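You operate a simulated robot arm through the tools that you are given. There is no shell and no other tool. Be economical: measure what you need, move in short steps, check, and stop when the job is done.

Carry out the task below with a simulated robot arm. There is one attempt and no reset: what you move stays moved.

JOB
Stand each tube in the rack hole with the dot of its colour.

Only the result counts: the job must be done as asked and must still hold three seconds after the hand-in. Knocking over, shifting, dropping, spilling or breaking anything else fails it.

ROBOT AND FRAMES
A 6-joint arm with a two-finger parallel gripper, fixed in place. Base frame: the origin is at the foot of the arm, x ahead of it, y to its left, z up. Readings come in mm, degrees, newtons and seconds.
With the tool pointing down near the work surface it reaches from about 120 to 500 mm from the base axis. Its first joint turns from -72.0 to 72.0 degrees. Payload 0.65 kg.
The tool frame sits at the grasp point between the pads (the TCP): z along the fingers, y along the line on which they close. The tips reach 25 mm beyond it. The gripper opens to 76 mm. The fingers are 18 mm wide and 10 mm thick; the gripper's body (36 by 78 mm) begins 45 mm behind the TCP.
Orientation is that of the tool frame in the base frame, as [roll, pitch, yaw] about the fixed x, y, z axes, in that order (R = Rz(yaw) Ry(pitch) Rx(roll)). With the fingers straight down and closing along the base's y, the tool's x points along the base's -x, its y along +y and its z along -z.

CONTROLS
- The arm moves only by the tool servo_tool. Its argument "plan" is a list of rows, each an object of numbers (a shift or turn left out is 0, a gripper value left out holds the last): "wx", "wy", "wz": the turn, a rotation vector about the base's x, y, z in degrees; "tx", "ty", "tz": the shift along the base's x, y, z in mm; "jaw": the finger opening in mm, from 0 to 76. In form: [{"wx": .., "wy": .., "wz": .., "tx": .., "ty": .., "tz": .., "jaw": ..}, ...]. A call has 1 to 12 rows; each row shifts and turns the commanded pose from where the row before left it. Each row takes 0.2 s and may step no farther than 50 mm and 8.6 degrees from the row before; otherwise, or with a gripper value out of range, the whole call is refused. Where a pose cannot be reached the arm comes as near as it can. A force on the tool above 90 N (or 10 N above the force at the start of the call, whichever is more), or a blocked arm, ends the call early, and 0.2 s more pass. The fingers move at their own pace (about 108 mm/s each) and stop on an object; they squeeze with about 30 N. The grip force told is the motor's: it shows also when the fingers shut on nothing. Time passes only in rows, and 0.2 s behind the last, so rows that do not move let the fingers close. The reply holds the time, the measured pose of the TCP, the force on the tool along the base axes, the opening and the grip force, in the units named above and with some noise, and new pictures: "pictures" is both (left out), scene, wrist or none.
- Cameras (640 x 400 px; columns grow to the right, rows downward): "scene" is fixed at [34.9, 254, 427.6]; the picture's right is [-0.92, -0.40, 0.00], its down [-0.14, 0.32, -0.94] and it looks along [0.37, -0.86, -0.35] (base axes); focal length 282 px, centre (320, 200). "wrist" rides on the gripper at [-28, 0, -45] in the tool frame; the picture's right is [0.00, -1.00, 0.00], its down [0.97, 0.00, -0.24] and it looks along [0.24, 0.00, 0.97] (tool axes); focal length 218 px, centre (320, 200). There is no depth. A picture from a camera that has moved, and an enlarged one, comes with that camera's place and axes in the base frame and with its lens.
- close_up(camera, box): a new picture of the part [left, top, right, bottom] of that camera's present view, enlarged. The clock stands still meanwhile.
- job_done(): hands the job in; it is judged then, once.

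Work in short steps. Places have to be worked out from the pictures, the camera data and where the tool is seen: move nearer, look again, correct. Check each grasp and each placing, and mend what went wrong. You have 120 turns and 150 pictures in all, those below and enlarged ones among them. Open the gripper and draw the arm clear of the work before you hand the job in, unless the task says otherwise; then end with one line.

The tools are called as a command line: name --argument value ..., lists and objects as JSON in quotes. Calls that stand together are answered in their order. servo_tool: Moves the arm, as the interface text tells. Its arguments: {"type":"object","properties":{"plan":{"type":"array","items":{"type":"object","properties":{"wx":{"type":"number"},"wy":{"type":"number"},"wz":{"type":"number"},"tx":{"type":"number"},"ty":{"type":"number"},"tz":{"type":"number"},"jaw":{"type":"number"}}}},"pictures":{"type":"string","enum":["both","scene","wrist","none"]}},"required":["plan"]} The other tools are called the same way: close_up (camera, box) takes an enlarged picture of a part of a camera's view; job_done () hands the job in.

At the start:

```text
time_s: 0.0
ee_pos: [295.1, -96.4, 333.1]
ee_rot: [-180.0, 0.0, 180.0]
ft_force: [0.5, -0.6, -0.6]
grip_width: 76.2
grip_force: 0.0
```

scene: 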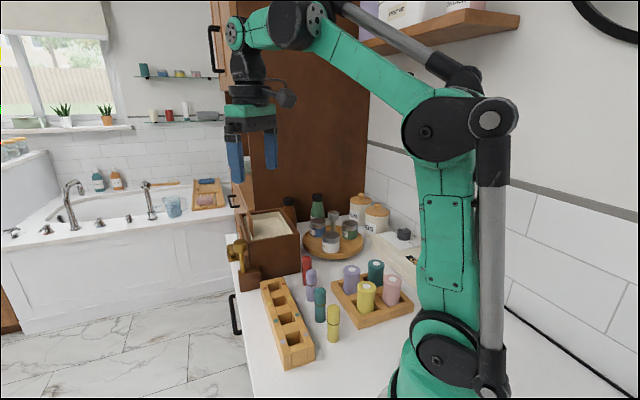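
wrist: 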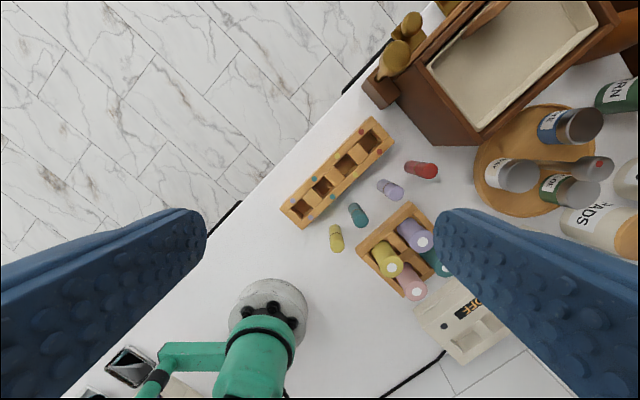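

I'll first enlarge the rack and tube area in both views.

close_up --camera "wrist" --box '[270, 100, 450, 260]'

close_up --camera "scene" --box '[230, 235, 430, 375]'

```text
2.50 times, centred on (360, 180) of wrist
camera zoom: at [322.8, -96.2, 377.4], right [0.0, -1.0, 0.0], down [-0.97, 0.0, 0.24], along [-0.24, 0.0, -0.97], focal length 546 px, centre (220, 250)
```

zoom: 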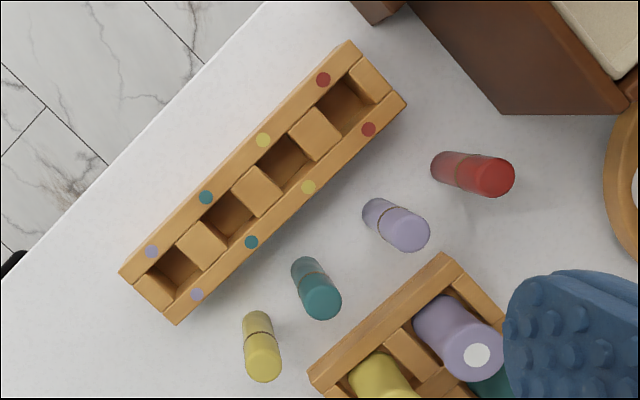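

```text
2.86 times, centred on (330, 305) of scene
camera zoom: at [34.9, 254.0, 427.6], right [-0.92, -0.4, 0.0], down [-0.14, 0.32, -0.94], along [0.37, -0.86, -0.35], focal length 806 px, centre (291, -100)
```

zoom: 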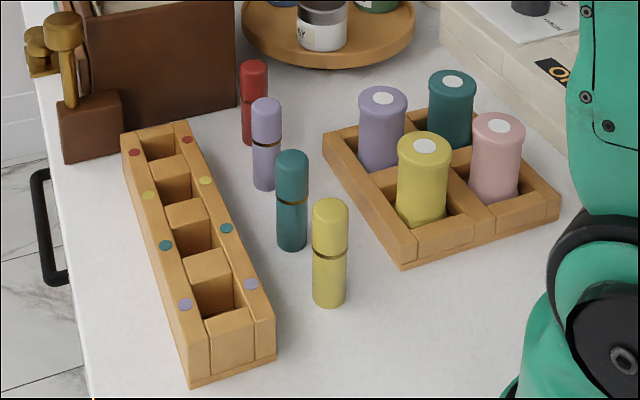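

Tubes are standing in a diagonal row, about 76 mm tall and 22 mm wide. I estimate yellow at (176,-123), teal (216,-156), lavender (257,-202) and red (290,-247). The rack runs parallel to them at 45° with about 49 mm between holes. I'll turn the tool -45° and look from lower down.

servo_tool --plan '[{"wz": -7.5, "tx": -4.5, "ty": -12, "tz": -17}, {"wz": -7.5, "tx": -4.5, "ty": -12, "tz": -17}, {"wz": -7.5, "tx": -4.5, "ty": -12, "tz": -17}, {"wz": -7.5, "tx": -4.5, "ty": -12, "tz": -17}, {"wz": -7.5, "tx": -4.5, "ty": -12, "tz": -17}, {"wz": -7.5, "tx": -4.5, "ty": -12, "tz": -17}, {}]' --pictures "wrist"

```text
time_s: 1.6
ee_pos: [267.0, -167.3, 231.0]
ee_rot: [-179.9, 0.0, 134.9]
ft_force: [0.0, -0.6, -0.6]
grip_width: 76.1
grip_force: 0.2
camera wrist: at [286.6, -186.5, 275.4], right [-0.71, -0.71, 0.0], down [-0.68, 0.69, 0.24], along [-0.17, 0.17, -0.97], focal length 218 px, centre (320, 200)
```

wrist: 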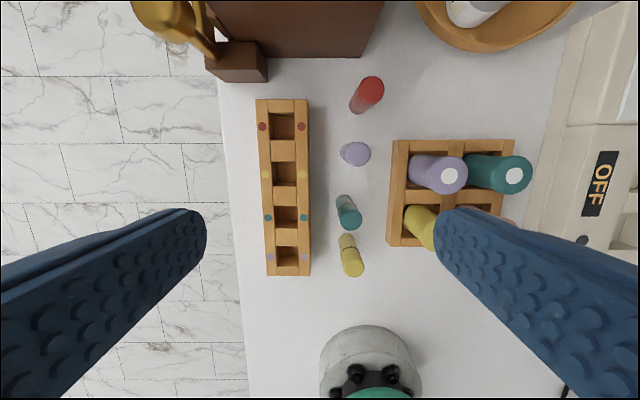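

The tool is aligned with the rack. I'll enlarge this view to measure.

close_up --camera "wrist" --box '[190, 80, 430, 230]'

close_up --camera "wrist" --box '[190, 160, 430, 310]'

```text
2.67 times, centred on (310, 155) of wrist
camera zoom: at [286.6, -186.5, 275.4], right [-0.71, -0.71, 0.0], down [-0.68, 0.69, 0.24], along [-0.17, 0.17, -0.97], focal length 582 px, centre (347, 320)
```

zoom: 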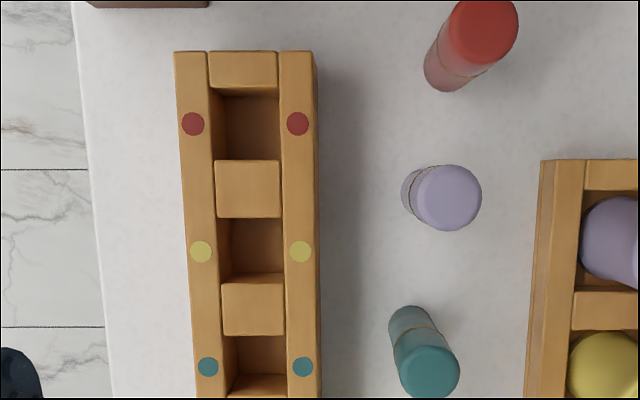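

```text
2.67 times, centred on (310, 235) of wrist
camera zoom: at [286.6, -186.5, 275.4], right [-0.71, -0.71, 0.0], down [-0.68, 0.69, 0.24], along [-0.17, 0.17, -0.97], focal length 582 px, centre (347, 107)
```

zoom: 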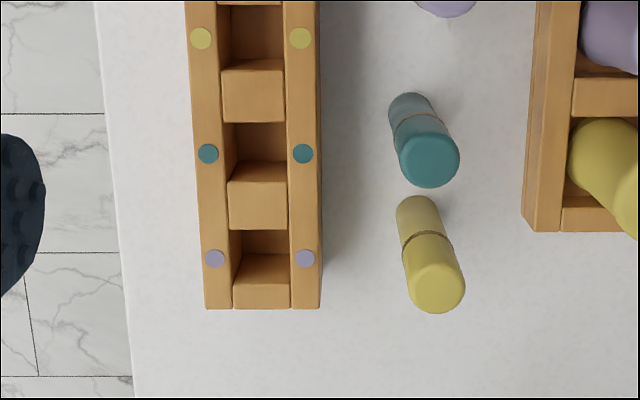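

With two views compared, I put the rack top at about z=36 and the tubes at about 63 mm tall. The yellow tube is at (171,-122) and its hole at (293,-137). I'll hover over the yellow tube with the jaw part open and check the alignment.

servo_tool --plan '[{"tx": -24, "ty": 11.3, "tz": -20, "jaw": 50}, {"tx": -24, "ty": 11.3, "tz": -25}, {"tx": -24, "ty": 11.3, "tz": -28}, {"tx": -23.9, "ty": 11.2, "tz": -28}, {}]' --pictures "both"

```text
time_s: 2.8
ee_pos: [171.4, -120.4, 129.6]
ee_rot: [-180.0, 0.0, 135.1]
ft_force: [-0.1, -0.2, -0.4]
grip_width: 50.0
grip_force: 0.0
camera wrist: at [191.1, -139.5, 174.3], right [-0.71, -0.71, 0.0], down [-0.69, 0.69, 0.24], along [-0.17, 0.17, -0.97], focal length 218 px, centre (320, 200)
```

scene: 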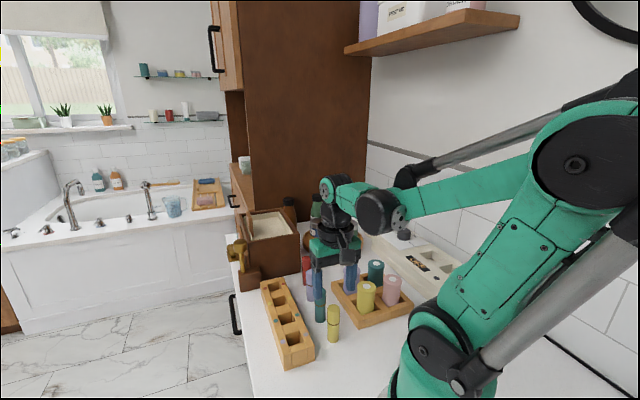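
wrist: 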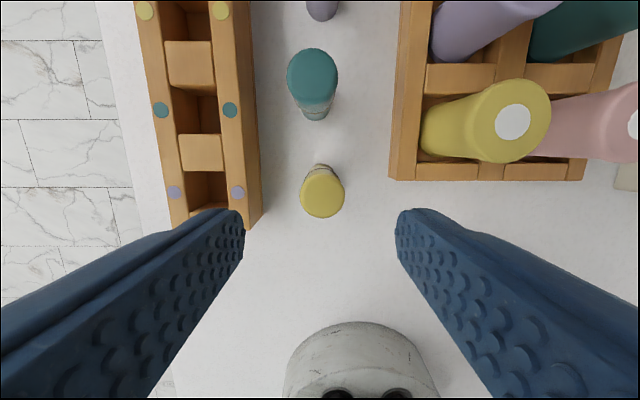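

The yellow tube's top is at p≈-35.5, q≈209, so I need a shift of about 3 mm. I'll go down to z=60 and close.

servo_tool --plan '[{"tx": 1.5, "ty": -2.3, "tz": -20}, {"tz": -20}, {"tz": -20}, {"tz": -9.6}, {}, {"jaw": 10}, {}, {}]' --pictures "both"

```text
time_s: 4.6
ee_pos: [174.5, -124.3, 60.9]
ee_rot: [180.0, 0.0, 135.0]
ft_force: [-0.5, 0.1, 1.2]
grip_width: 21.2
grip_force: 29.7
camera wrist: at [194.4, -144.4, 105.5], right [-0.71, -0.71, 0.0], down [-0.69, 0.69, 0.24], along [-0.17, 0.17, -0.97], focal length 218 px, centre (320, 200)
```

scene: 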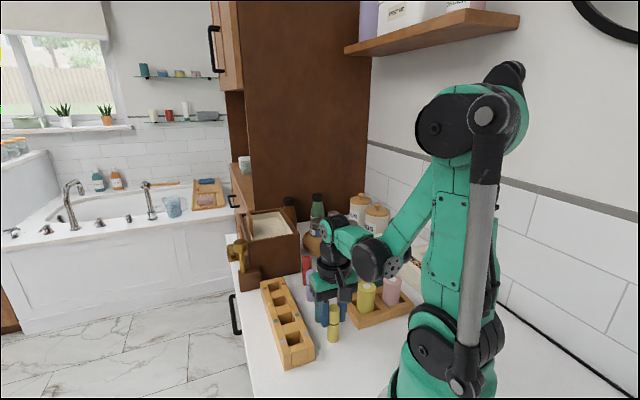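
wrist: 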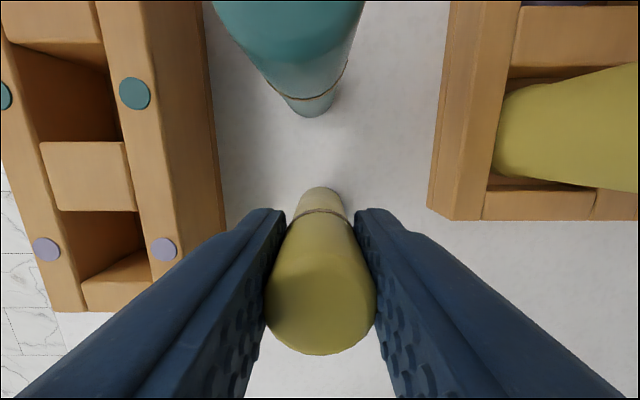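

Yellow is gripped at 21.2 mm. I'll lift 80 mm and carry it towards the yellow hole.

servo_tool --plan '[{"tz": 20}, {"tz": 30}, {"tz": 30}, {"tx": 30, "ty": -3.2}, {"tx": 30, "ty": -3.2}, {"tx": 30, "ty": -3.2}, {"tx": 29.5, "ty": -3}, {}, {}]' --pictures "both"

```text
time_s: 6.6
ee_pos: [290.7, -139.3, 138.9]
ee_rot: [180.0, 0.0, 135.0]
ft_force: [0.3, 0.6, -0.8]
grip_width: 20.9
grip_force: 30.8
camera wrist: at [311.0, -158.1, 183.9], right [-0.71, -0.71, 0.0], down [-0.69, 0.69, 0.24], along [-0.17, 0.17, -0.97], focal length 218 px, centre (320, 200)
```

scene: 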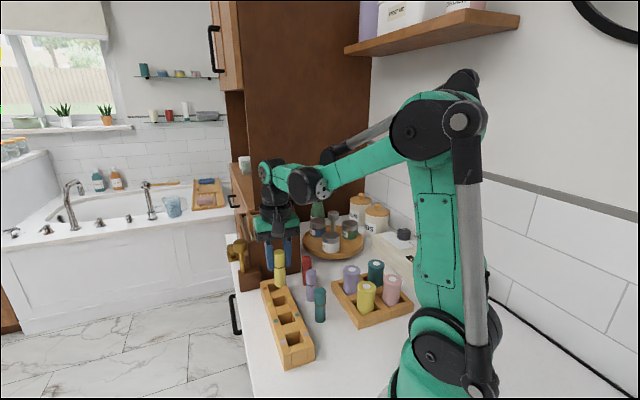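
wrist: 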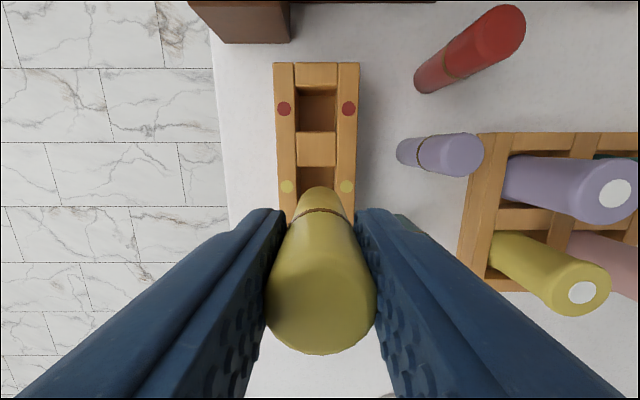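

The hole is nearly under the tube. I'll zoom in to find the remaining offset.

close_up --camera "wrist" --box '[256, 160, 384, 240]'

```text
5.00 times, centred on (320, 200) of wrist
camera zoom: at [311.0, -158.1, 183.9], right [-0.71, -0.71, 0.0], down [-0.69, 0.69, 0.24], along [-0.17, 0.17, -0.97], focal length 1091 px, centre (320, 200)
```

zoom: 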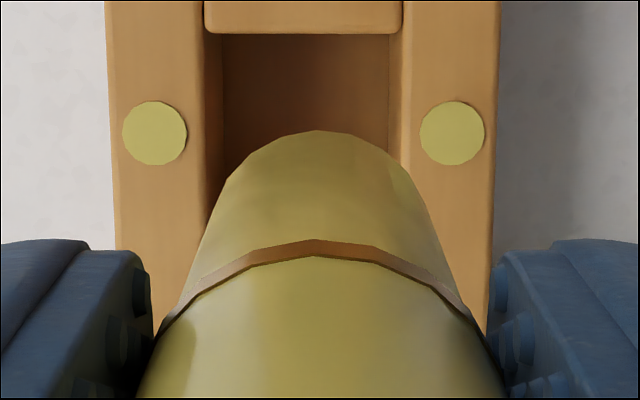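

The tube needs about +2.5 mm in q and -2.3 mm in p. I'll correct that and lower it until the bottom is about 10 mm inside the hole.

servo_tool --plan '[{"tx": 3.4, "ty": -0.1, "tz": -10}, {"tz": -15}, {}, {"tz": -7}, {"tz": -7}, {"tz": -7}, {"tz": -6}, {}]' --pictures "both"

close_up --camera "scene" --box '[230, 235, 350, 375]'

```text
time_s: 8.4
ee_pos: [297.2, -138.8, 87.9]
ee_rot: [179.9, 0.0, 135.1]
ft_force: [-0.2, 0.9, -0.7]
grip_width: 21.0
grip_force: 30.1
camera wrist: at [316.3, -158.1, 132.5], right [-0.71, -0.71, 0.0], down [-0.69, 0.69, 0.24], along [-0.17, 0.17, -0.97], focal length 218 px, centre (320, 200)
```

scene: 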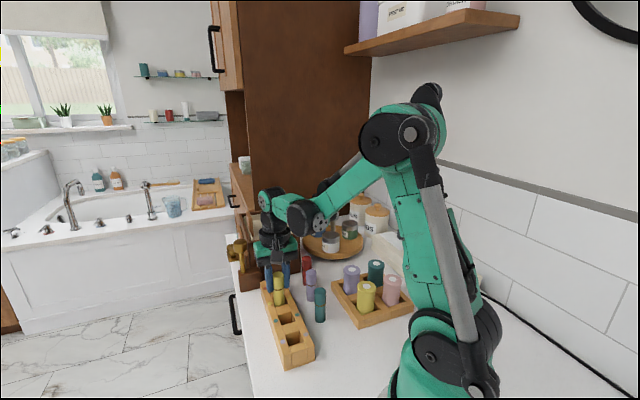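
wrist: 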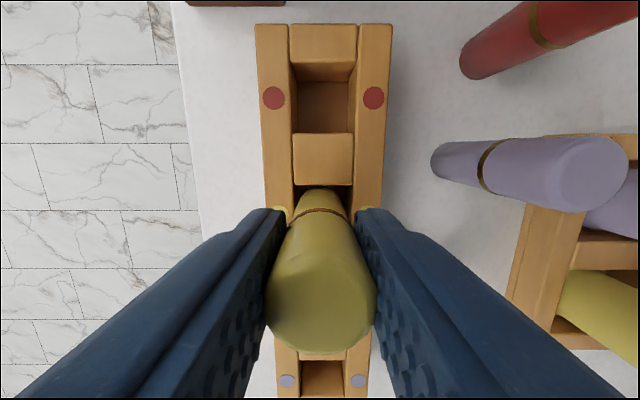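

```text
2.86 times, centred on (290, 305) of scene
camera zoom: at [34.9, 254.0, 427.6], right [-0.92, -0.4, 0.0], down [-0.14, 0.32, -0.94], along [0.37, -0.86, -0.35], focal length 806 px, centre (406, -100)
```

zoom: 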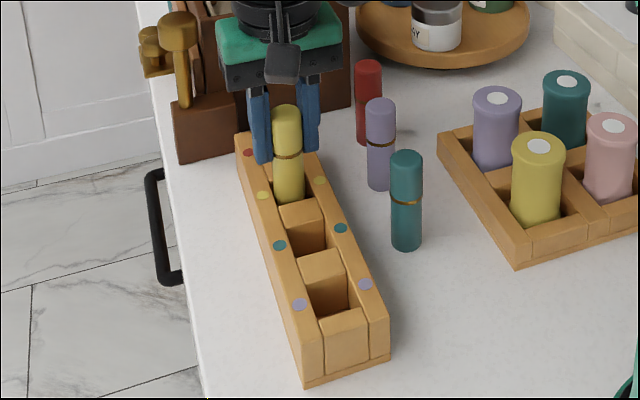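

The tube bottom is inside the hole and there is no contact force. It needs a small correction of -1.9 mm in x, then I'll go lower.

servo_tool --plan '[{"tx": -1.9, "ty": -0.2}, {"tz": -5}, {"tz": -5}, {"tz": -5}, {}]' --pictures "wrist"

```text
time_s: 9.6
ee_pos: [295.6, -139.2, 74.0]
ee_rot: [-180.0, -0.1, 135.0]
ft_force: [0.6, -0.2, 0.2]
grip_width: 21.0
grip_force: 29.9
camera wrist: at [315.1, -158.2, 118.4], right [-0.71, -0.71, 0.0], down [-0.69, 0.69, 0.24], along [-0.17, 0.17, -0.97], focal length 218 px, centre (320, 200)
```

wrist: 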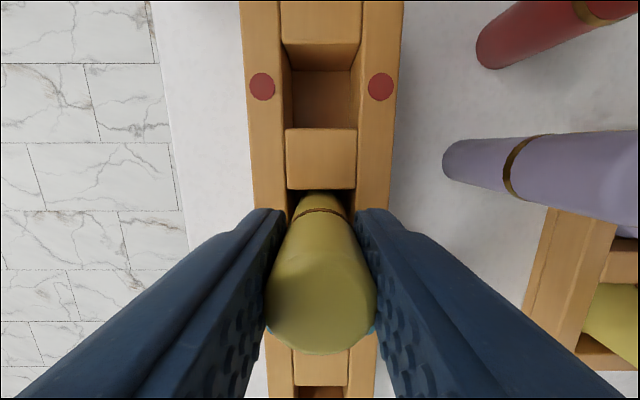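

It is centred and free of contact. I'll keep lowering in small steps to feel for the floor.

servo_tool --plan '[{"tz": -3}, {"tz": -2}, {}]' --pictures "none"

```text
time_s: 10.4
ee_pos: [295.9, -138.8, 68.9]
ee_rot: [180.0, 0.0, 135.1]
ft_force: [0.1, 0.0, 0.0]
grip_width: 21.0
grip_force: 30.1
```

servo_tool --plan '[{"tz": -2}, {}]' --pictures "none"

```text
time_s: 11.0
ee_pos: [294.8, -139.3, 66.7]
ee_rot: [180.0, -0.1, 135.1]
ft_force: [-0.3, 0.6, 2.2]
grip_width: 21.1
grip_force: 30.0
```

About 2 N of contact shows the tube is on the hole floor at z≈6. I'll open and rise.

servo_tool --plan '[{"tz": -0.5}, {"jaw": 46}, {}, {"tz": 15}, {"tz": 25}, {"tz": 30}, {}]' --pictures "both"

```text
time_s: 12.6
ee_pos: [295.8, -138.6, 137.5]
ee_rot: [180.0, 0.0, 135.0]
ft_force: [-0.3, 0.2, 0.8]
grip_width: 46.0
grip_force: 0.0
camera wrist: at [315.8, -156.7, 182.1], right [-0.71, -0.71, 0.0], down [-0.69, 0.69, 0.24], along [-0.17, 0.17, -0.97], focal length 218 px, centre (320, 200)
```

scene: 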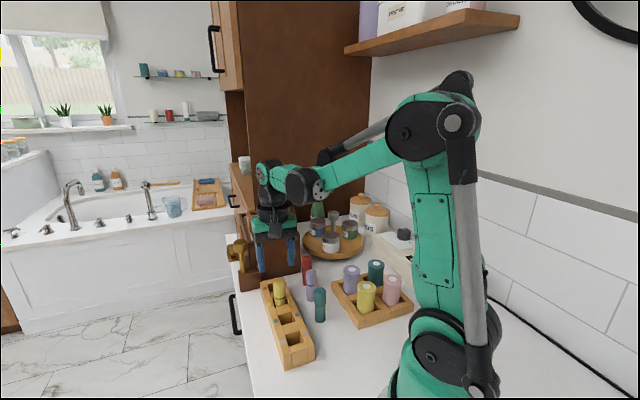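
wrist: 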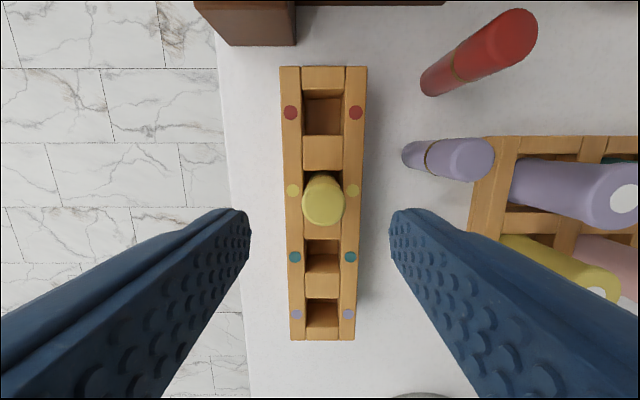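

Yellow stands in its hole. Next I'll hover over teal.

servo_tool --plan '[{"tx": -28, "ty": -6, "jaw": 48}, {"tx": -28, "ty": -6}, {"tx": -27.3, "ty": -6}, {}, {}]' --pictures "wrist"

```text
time_s: 13.8
ee_pos: [209.4, -157.9, 137.3]
ee_rot: [-180.0, 0.1, 135.0]
ft_force: [-0.2, -0.1, -0.5]
grip_width: 48.3
grip_force: 0.1
camera wrist: at [230.1, -176.0, 182.0], right [-0.71, -0.71, 0.0], down [-0.69, 0.69, 0.24], along [-0.17, 0.17, -0.97], focal length 218 px, centre (320, 200)
```

wrist: 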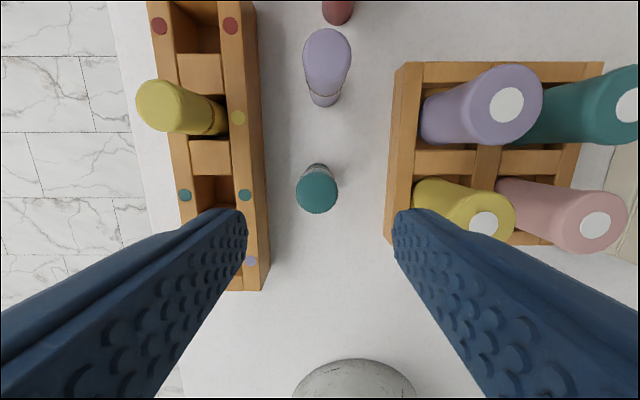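

Teal is offset by about q +3.5 and p -1.3. I'll correct, descend to z≈97 and look again.

servo_tool --plan '[{"tx": 3.4, "ty": -1.5, "tz": -20}, {"tz": -20}, {}, {}]' --pictures "wrist"

```text
time_s: 14.8
ee_pos: [214.8, -158.7, 98.0]
ee_rot: [-180.0, 0.1, 134.9]
ft_force: [0.7, 0.0, 1.2]
grip_width: 48.2
grip_force: 0.1
camera wrist: at [234.0, -177.9, 142.1], right [-0.71, -0.71, 0.0], down [-0.69, 0.69, 0.24], along [-0.17, 0.17, -0.97], focal length 218 px, centre (320, 200)
```

wrist: 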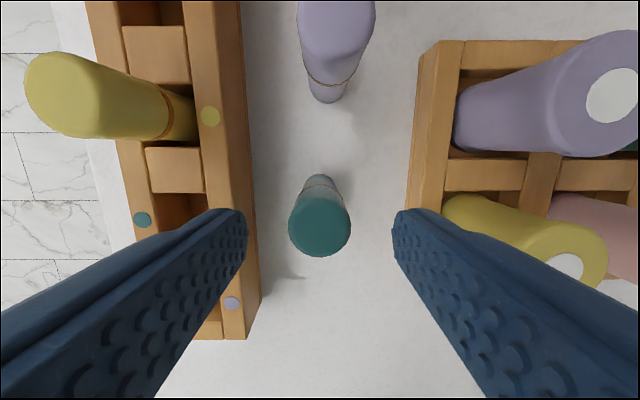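

Teal is centred between the fingers. I'll descend to z≈61 and grip.

servo_tool --plan '[{"tz": -15, "tx": 0.4, "ty": -0.4}, {"tz": -15}, {"tz": -7}, {}, {"jaw": 10}, {}, {}]' --pictures "none"

```text
time_s: 16.4
ee_pos: [215.6, -160.0, 60.2]
ee_rot: [180.0, 0.0, 134.9]
ft_force: [-0.6, -1.1, 0.7]
grip_width: 20.9
grip_force: 30.1
```

Teal is gripped. I'll lift it and carry it to the teal hole at about (260,-104).

servo_tool --plan '[{"tz": 20}, {"tz": 30}, {"tz": 30}, {"tx": 15, "ty": 18.6}, {"tx": 15, "ty": 18.6}, {"tx": 14.8, "ty": 18.6}, {}, {}]' --pictures "none"

close_up --camera "wrist" --box '[224, 120, 416, 240]'

```text
time_s: 18.2
ee_pos: [257.3, -103.4, 138.9]
ee_rot: [179.9, 0.0, 135.0]
ft_force: [0.4, -1.1, 0.3]
grip_width: 21.2
grip_force: 30.6
```

```text
3.33 times, centred on (320, 180) of wrist
camera zoom: at [278.7, -122.2, 183.4], right [-0.71, -0.71, 0.0], down [-0.69, 0.69, 0.24], along [-0.17, 0.17, -0.97], focal length 728 px, centre (320, 267)
```

zoom: 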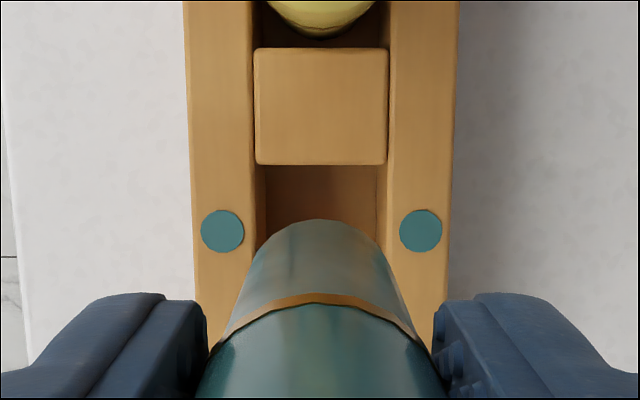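

Teal is within 1 mm of the hole. I'll lower it until it is just inside and check.

servo_tool --plan '[{"ty": -0.5, "tz": -15}, {"tz": -15}, {}, {"tz": -8}, {"tz": -7}, {"tz": -7}, {}]' --pictures "wrist"

```text
time_s: 19.8
ee_pos: [260.2, -104.3, 87.3]
ee_rot: [-179.9, 0.0, 135.0]
ft_force: [0.9, -0.4, -0.1]
grip_width: 21.0
grip_force: 29.6
camera wrist: at [279.5, -122.8, 131.5], right [-0.71, -0.71, 0.0], down [-0.69, 0.69, 0.24], along [-0.17, 0.17, -0.97], focal length 218 px, centre (320, 200)
```

wrist: 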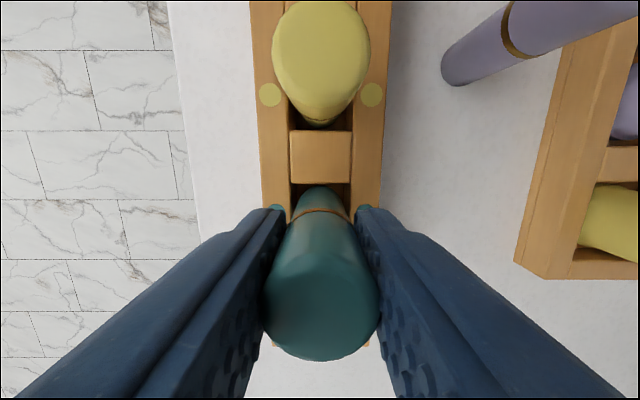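

It is aligned and contact-free. I'll lower it to the floor.

servo_tool --plan '[{"tz": -5}, {"tz": -5}, {"tz": -5}, {"tz": -3}, {"tz": -2}, {}]' --pictures "none"

```text
time_s: 21.2
ee_pos: [260.3, -103.6, 66.1]
ee_rot: [179.9, -0.1, 135.0]
ft_force: [-0.4, -0.9, -0.6]
grip_width: 21.1
grip_force: 30.0
```

servo_tool --plan '[{"tz": -1}, {}]' --pictures "none"

```text
time_s: 21.8
ee_pos: [260.6, -103.8, 64.6]
ee_rot: [180.0, 0.0, 135.0]
ft_force: [0.4, 0.3, -1.0]
grip_width: 21.2
grip_force: 30.3
```

The tube is within a millimetre or two of the floor. I'll release it and rise, then go towards lavender.

servo_tool --plan '[{"tz": -0.7}, {"jaw": 46}, {}, {"tz": 15}, {"tz": 25}, {"tz": 33}, {}]' --pictures "wrist"

```text
time_s: 23.4
ee_pos: [259.4, -102.5, 137.9]
ee_rot: [-179.9, -0.1, 135.0]
ft_force: [-0.2, 0.4, 0.3]
grip_width: 46.1
grip_force: 0.0
camera wrist: at [278.5, -121.4, 182.5], right [-0.71, -0.71, 0.0], down [-0.69, 0.69, 0.24], along [-0.17, 0.17, -0.97], focal length 218 px, centre (320, 200)
```

wrist: 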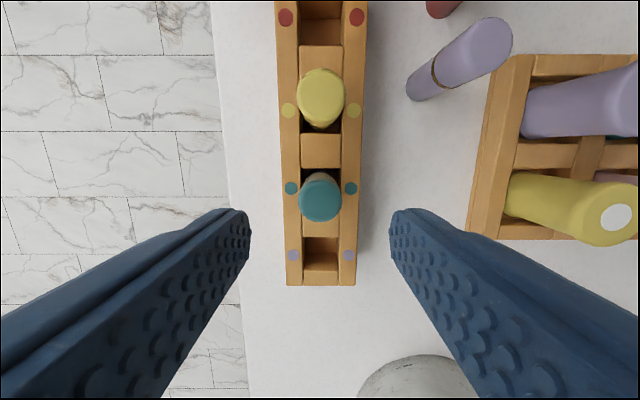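

Teal is seated. Next I'll hover over lavender.

servo_tool --plan '[{"tx": -0.8, "ty": -35.4, "jaw": 48}, {"tx": -0.8, "ty": -35.3}, {"tx": -0.9, "ty": -35.3}, {"tz": -20}, {"tz": -18}, {}, {}]' --pictures "wrist"

```text
time_s: 25.0
ee_pos: [257.6, -208.3, 100.0]
ee_rot: [180.0, 0.0, 135.0]
ft_force: [-0.9, -0.2, -0.1]
grip_width: 47.8
grip_force: 0.1
camera wrist: at [276.9, -228.0, 144.3], right [-0.71, -0.71, 0.0], down [-0.69, 0.69, 0.24], along [-0.17, 0.17, -0.97], focal length 218 px, centre (320, 200)
```

wrist: 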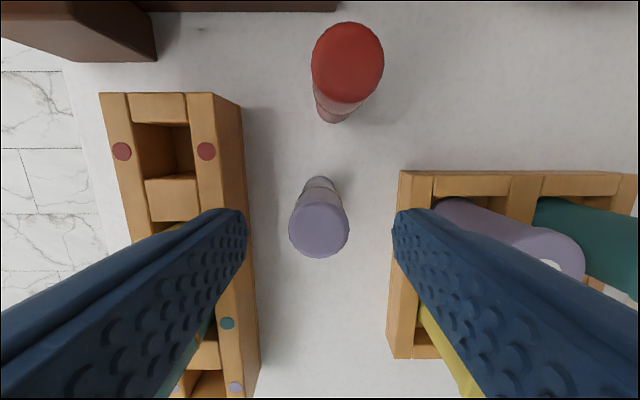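

Lavender is centred in the same way as teal was. I'll descend and grip.

servo_tool --plan '[{"tz": -15}, {"tz": -15}, {"tz": -9}, {}, {"jaw": 10}, {}, {}]' --pictures "none"

```text
time_s: 26.6
ee_pos: [256.4, -210.1, 60.7]
ee_rot: [-180.0, 0.0, 135.0]
ft_force: [0.5, 0.0, 0.4]
grip_width: 21.2
grip_force: 30.2
```

Lavender is gripped. I'll lift it 100 mm and carry it to the lavender hole at about (225,-68).

servo_tool --plan '[{"tz": 25}, {"tz": 35}, {"tz": 40}, {"tx": -8.2, "ty": 35.3}, {"tx": -8.2, "ty": 35.2}, {"tx": -8.1, "ty": 35.2}, {"tx": -8.1, "ty": 35.2}, {"tz": -12}, {"tz": -10}, {}, {}]' --pictures "none"

close_up --camera "wrist" --box '[224, 120, 416, 240]'

```text
time_s: 29.0
ee_pos: [224.6, -68.5, 139.5]
ee_rot: [-180.0, 0.0, 135.0]
ft_force: [-0.9, -0.2, 0.4]
grip_width: 21.0
grip_force: 29.8
```

```text
3.33 times, centred on (320, 180) of wrist
camera zoom: at [244.2, -87.0, 183.3], right [-0.71, -0.71, 0.0], down [-0.69, 0.69, 0.24], along [-0.17, 0.17, -0.97], focal length 728 px, centre (320, 267)
```

zoom: 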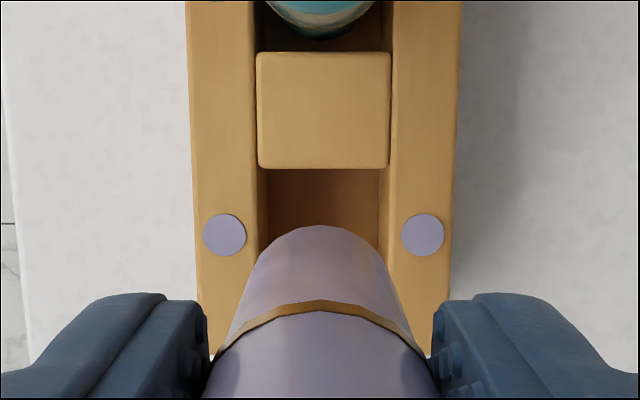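

It is aligned within 1 mm. I'll lower it into the hole.

servo_tool --plan '[{"tx": 0.2, "ty": -0.7, "tz": -15}, {"tz": -15}, {}, {"tz": -8}, {"tz": -7}, {"tz": -7}, {}]' --pictures "wrist"

```text
time_s: 30.6
ee_pos: [224.4, -71.2, 85.8]
ee_rot: [-180.0, 0.0, 135.1]
ft_force: [0.0, 0.5, -0.5]
grip_width: 20.9
grip_force: 29.6
camera wrist: at [244.6, -89.5, 130.5], right [-0.71, -0.71, 0.0], down [-0.69, 0.69, 0.24], along [-0.17, 0.17, -0.97], focal length 218 px, centre (320, 200)
```

wrist: 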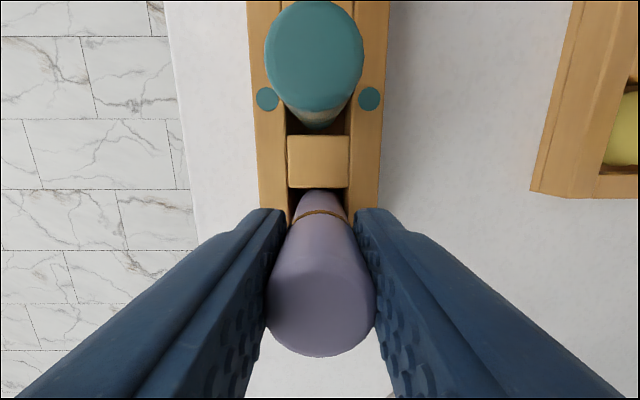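

It needs a 1 mm correction, then I'll lower it to the floor.

servo_tool --plan '[{"tx": -0.3, "ty": 1.3}, {"tz": -5}, {"tz": -5}, {"tz": -5}, {"tz": -3}, {"tz": -1.5}, {}]' --pictures "none"

```text
time_s: 32.2
ee_pos: [224.1, -68.9, 68.6]
ee_rot: [-179.9, 0.1, 135.1]
ft_force: [0.0, -0.6, -0.4]
grip_width: 20.9
grip_force: 29.2
```

servo_tool --plan '[{"tz": -1.5}, {}]' --pictures "none"

```text
time_s: 32.8
ee_pos: [227.0, -68.3, 67.2]
ee_rot: [180.0, 0.0, 135.0]
ft_force: [-0.4, 0.4, 15.5]
grip_width: 21.1
grip_force: 30.1
```

There is firm floor contact. I'll ease up slightly, release and rise.

servo_tool --plan '[{"tz": 0.7}, {"jaw": 46}, {}, {"tz": 15}, {"tz": 25}, {"tz": 31}, {}]' --pictures "both"

```text
time_s: 34.4
ee_pos: [225.2, -69.5, 138.4]
ee_rot: [180.0, 0.0, 135.0]
ft_force: [0.6, -0.5, -0.5]
grip_width: 46.0
grip_force: 0.0
camera wrist: at [246.0, -87.9, 182.1], right [-0.71, -0.71, 0.0], down [-0.69, 0.69, 0.24], along [-0.17, 0.17, -0.97], focal length 218 px, centre (320, 200)
```

scene: 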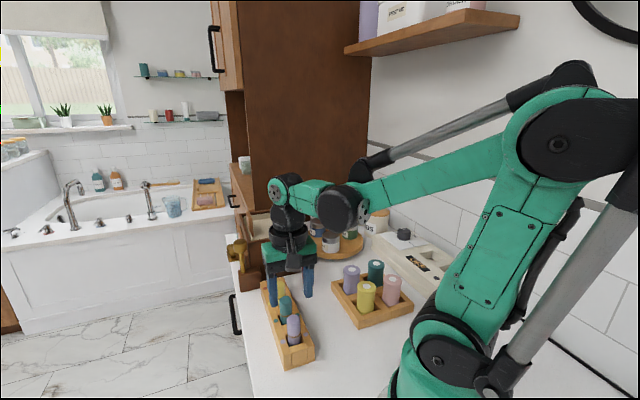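
wrist: 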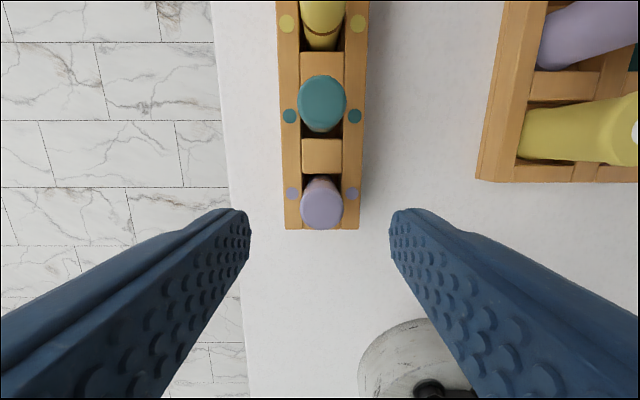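

All three tubes are seated. Next I'll hover over red, estimated at (289,-252), and check clearance to the box.

servo_tool --plan '[{"tx": 13, "ty": -37, "tz": 10, "jaw": 48}, {"tx": 13, "ty": -37}, {"tx": 13, "ty": -37}, {"tx": 13, "ty": -36}, {"tx": 12, "ty": -36}, {"tz": -10}, {}, {}]' --pictures "both"

close_up --camera "scene" --box '[220, 170, 360, 310]'

```text
time_s: 36.2
ee_pos: [287.0, -250.3, 138.7]
ee_rot: [-180.0, 0.0, 135.1]
ft_force: [0.2, 0.3, 0.0]
grip_width: 47.7
grip_force: 0.0
camera wrist: at [306.1, -270.3, 184.2], right [-0.71, -0.71, 0.0], down [-0.69, 0.69, 0.24], along [-0.17, 0.17, -0.97], focal length 218 px, centre (320, 200)
```

scene: 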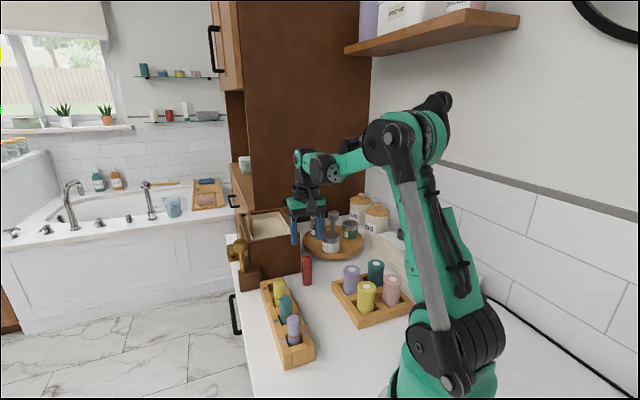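
wrist: 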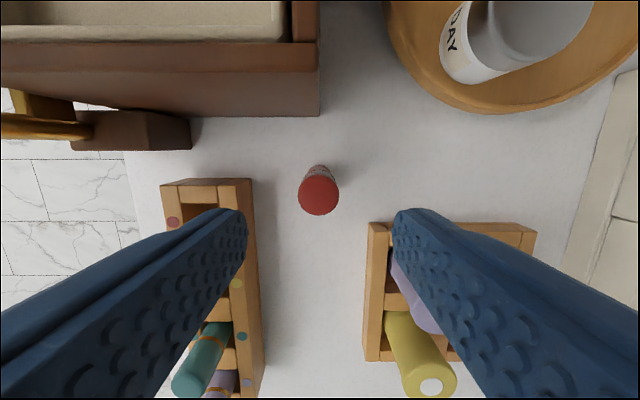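

```text
2.86 times, centred on (290, 240) of scene
camera zoom: at [34.9, 254.0, 427.6], right [-0.92, -0.4, 0.0], down [-0.14, 0.32, -0.94], along [0.37, -0.86, -0.35], focal length 806 px, centre (406, 86)
```

zoom: 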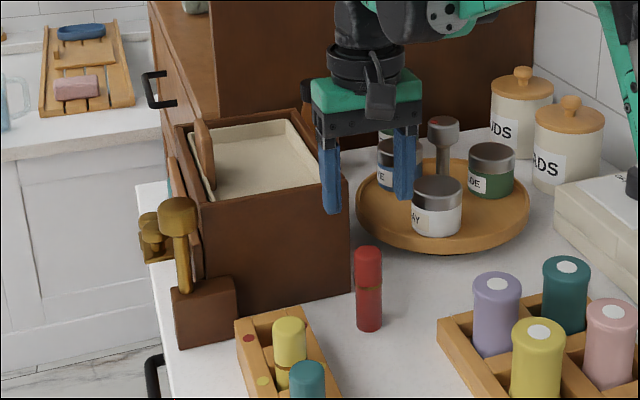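

The box wall is about 50 mm ahead of the TCP, so it clears the gripper body. I'll correct by q +4 and descend to z≈98 to recheck.

servo_tool --plan '[{"tx": 3.2, "ty": -2.5, "tz": -20}, {"tz": -20}, {}, {}]' --pictures "wrist"

```text
time_s: 37.2
ee_pos: [290.5, -249.9, 97.9]
ee_rot: [-180.0, -0.1, 135.0]
ft_force: [-0.1, 0.2, 0.2]
grip_width: 48.2
grip_force: 0.0
camera wrist: at [310.1, -269.7, 143.5], right [-0.71, -0.71, 0.0], down [-0.69, 0.69, 0.24], along [-0.17, 0.17, -0.97], focal length 218 px, centre (320, 200)
```

wrist: 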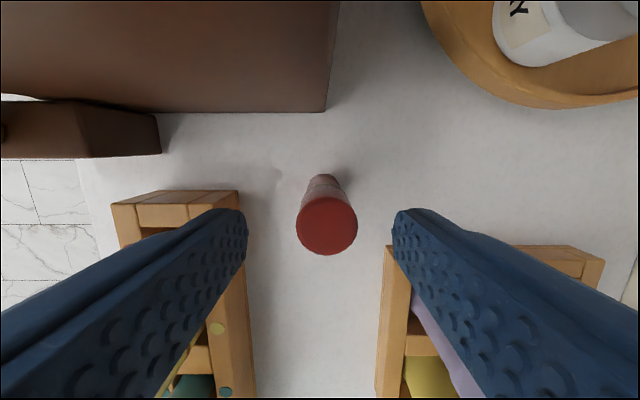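

The tube is about 2 mm to the right. I'll shift, descend and grip.

servo_tool --plan '[{"tx": -1.1, "ty": -1.6, "tz": -10}, {"tz": -14}, {"tz": -13}, {}, {"jaw": 10}, {}, {}]' --pictures "none"

```text
time_s: 38.8
ee_pos: [291.8, -254.0, 61.6]
ee_rot: [-179.9, 0.0, 134.9]
ft_force: [1.0, -0.1, 0.7]
grip_width: 21.3
grip_force: 30.2
```

Red is gripped. I'll lift it and carry it to the red hole at about (331,-174).

servo_tool --plan '[{"tz": 20}, {"tz": 30}, {"tz": 30}, {"tx": 13, "ty": 26.4}, {"tx": 13, "ty": 26.4}, {"tx": 13.4, "ty": 26.4}, {}, {}]' --pictures "scene"

close_up --camera "wrist" --box '[224, 120, 416, 240]'

```text
time_s: 40.6
ee_pos: [332.2, -177.7, 142.3]
ee_rot: [-180.0, 0.0, 135.0]
ft_force: [-0.6, 0.0, 0.0]
grip_width: 20.9
grip_force: 30.0
```

scene: 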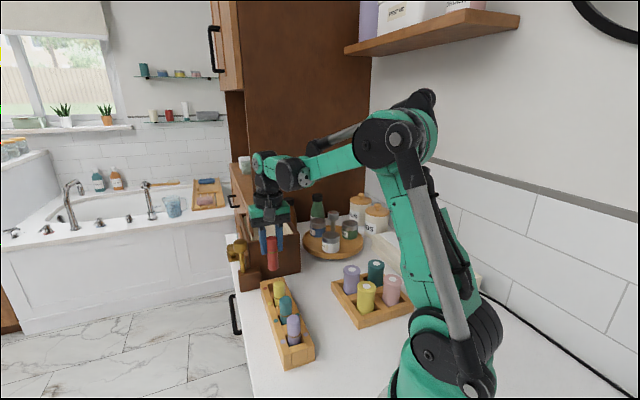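

```text
3.33 times, centred on (320, 180) of wrist
camera zoom: at [351.2, -196.3, 187.2], right [-0.71, -0.71, 0.0], down [-0.69, 0.69, 0.24], along [-0.17, 0.17, -0.97], focal length 728 px, centre (320, 267)
```

zoom: 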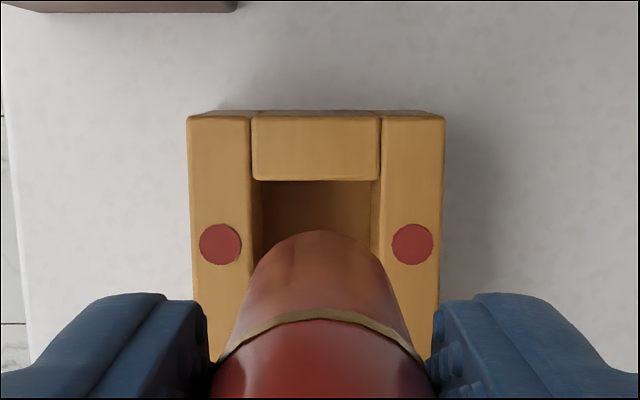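

Offset is about 1 mm. I'll correct and lower until it is just inside.

servo_tool --plan '[{"ty": 1.3, "tz": -15}, {"tz": -15}, {}, {"tz": -9}, {"tz": -8}, {"tz": -7}, {}]' --pictures "wrist"

```text
time_s: 42.2
ee_pos: [330.2, -173.5, 87.9]
ee_rot: [179.9, 0.0, 135.1]
ft_force: [2.7, -2.5, -1.3]
grip_width: 21.2
grip_force: 30.7
camera wrist: at [349.8, -192.9, 131.6], right [-0.71, -0.71, 0.0], down [-0.69, 0.69, 0.24], along [-0.17, 0.17, -0.97], focal length 218 px, centre (320, 200)
```

wrist: 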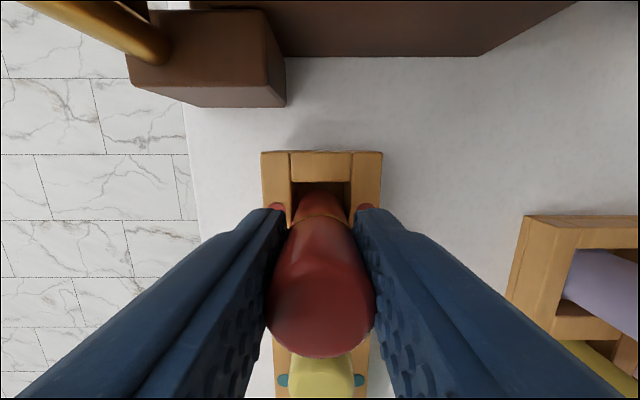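

A slight sideways force of about 3.7 N towards +q suggests the tube touches the near wall. I'll zoom in.

close_up --camera "wrist" --box '[240, 140, 400, 240]'

close_up --camera "scene" --box '[230, 215, 350, 375]'

```text
4.00 times, centred on (320, 190) of wrist
camera zoom: at [349.8, -192.9, 131.6], right [-0.71, -0.71, 0.0], down [-0.69, 0.69, 0.24], along [-0.17, 0.17, -0.97], focal length 873 px, centre (320, 240)
```

zoom: 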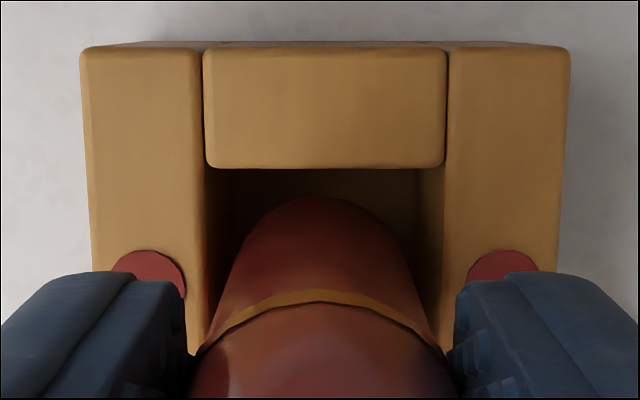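

```text
2.50 times, centred on (290, 295) of scene
camera zoom: at [34.9, 254.0, 427.6], right [-0.92, -0.4, 0.0], down [-0.14, 0.32, -0.94], along [0.37, -0.86, -0.35], focal length 705 px, centre (395, -38)
```

zoom: 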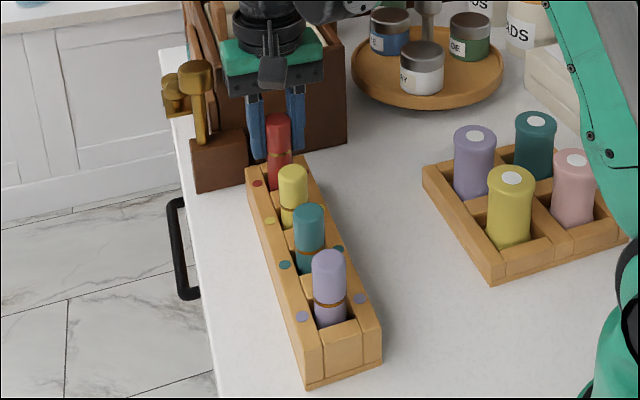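

The tube sits about 1.8 mm too far towards -q. I'll shift it back and recheck the force.

servo_tool --plan '[{"tx": 0.8, "ty": -1.5}, {}, {}]' --pictures "none"

close_up --camera "wrist" --box '[240, 140, 400, 240]'

```text
time_s: 43.0
ee_pos: [331.9, -176.7, 87.0]
ee_rot: [179.9, 0.0, 135.0]
ft_force: [0.5, 0.0, -0.4]
grip_width: 20.9
grip_force: 29.7
```

```text
4.00 times, centred on (320, 190) of wrist
camera zoom: at [350.8, -194.7, 131.1], right [-0.71, -0.71, 0.0], down [-0.69, 0.69, 0.24], along [-0.17, 0.17, -0.97], focal length 873 px, centre (320, 240)
```

zoom: 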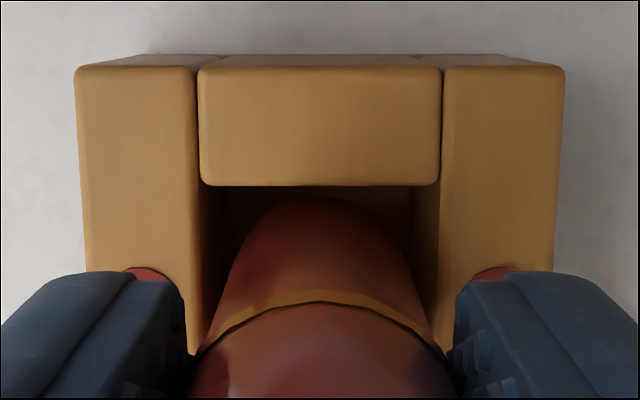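

The force is gone and the tube is centred. I'll lower it to the floor.

servo_tool --plan '[{"tz": -5}, {"tz": -5}, {"tz": -5}, {"tz": -3}, {}]' --pictures "none"

```text
time_s: 44.2
ee_pos: [331.8, -175.8, 67.8]
ee_rot: [-179.9, 0.0, 135.0]
ft_force: [0.5, 0.1, -0.5]
grip_width: 21.3
grip_force: 29.8
```

servo_tool --plan '[{"tz": -1.2}, {}]' --pictures "none"

```text
time_s: 44.8
ee_pos: [331.3, -175.2, 67.9]
ee_rot: [-180.0, 0.0, 135.0]
ft_force: [0.2, -0.1, -0.7]
grip_width: 21.0
grip_force: 30.3
```

servo_tool --plan '[{"tz": -1}, {}]' --pictures "none"

```text
time_s: 45.4
ee_pos: [332.2, -175.9, 66.8]
ee_rot: [180.0, 0.1, 135.0]
ft_force: [0.8, 1.1, 23.2]
grip_width: 21.0
grip_force: 30.0
```

Red is on the floor. I'll ease up, release, rise and draw clear.

servo_tool --plan '[{"tz": 0.8}, {"jaw": 46}, {}, {"tz": 15}, {"tz": 25}, {"tz": 35}, {"tx": -20, "ty": 15, "tz": 40}, {"tx": -20, "ty": 15, "tz": 40}, {"tz": 30}, {}]' --pictures "both"

close_up --camera "scene" --box '[230, 215, 430, 375]'

```text
time_s: 47.6
ee_pos: [291.4, -143.6, 251.4]
ee_rot: [180.0, 0.1, 135.0]
ft_force: [-0.4, -0.1, 0.2]
grip_width: 46.0
grip_force: 0.1
camera wrist: at [310.6, -162.5, 296.0], right [-0.71, -0.71, 0.0], down [-0.69, 0.69, 0.24], along [-0.17, 0.17, -0.97], focal length 218 px, centre (320, 200)
```

scene: 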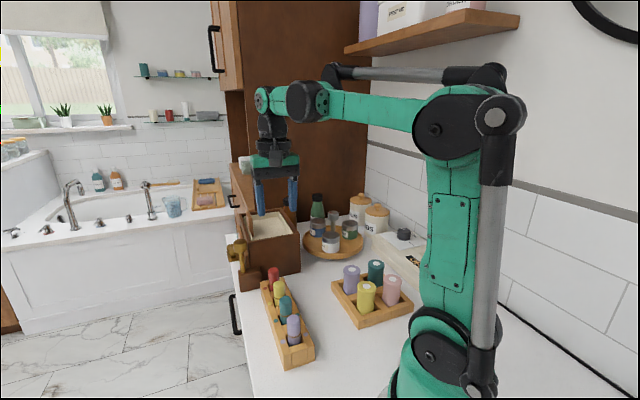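
wrist: 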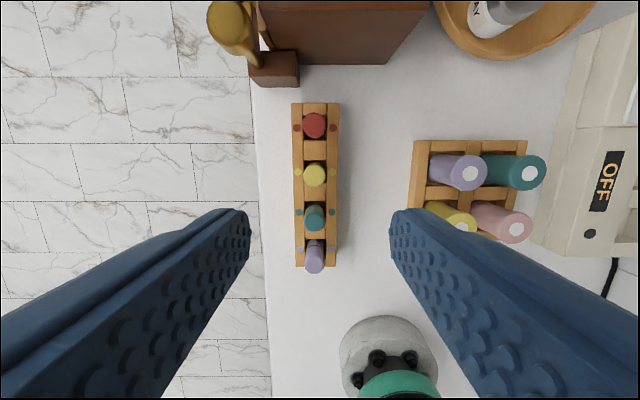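

```text
2.50 times, centred on (330, 295) of scene
camera zoom: at [34.9, 254.0, 427.6], right [-0.92, -0.4, 0.0], down [-0.14, 0.32, -0.94], along [0.37, -0.86, -0.35], focal length 705 px, centre (295, -38)
```

zoom: 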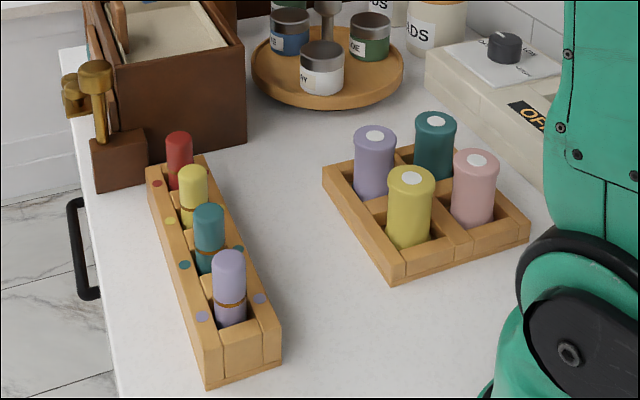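

All four tubes stand in the holes of their colours. The rack and everything else look undisturbed, and the arm is clear.

job_done

```text
The job is handed in.
```

The job is handed in: the red, yellow, teal and lavender tubes each stand in the rack hole with their colour's dot, and nothing else appears to have moved.
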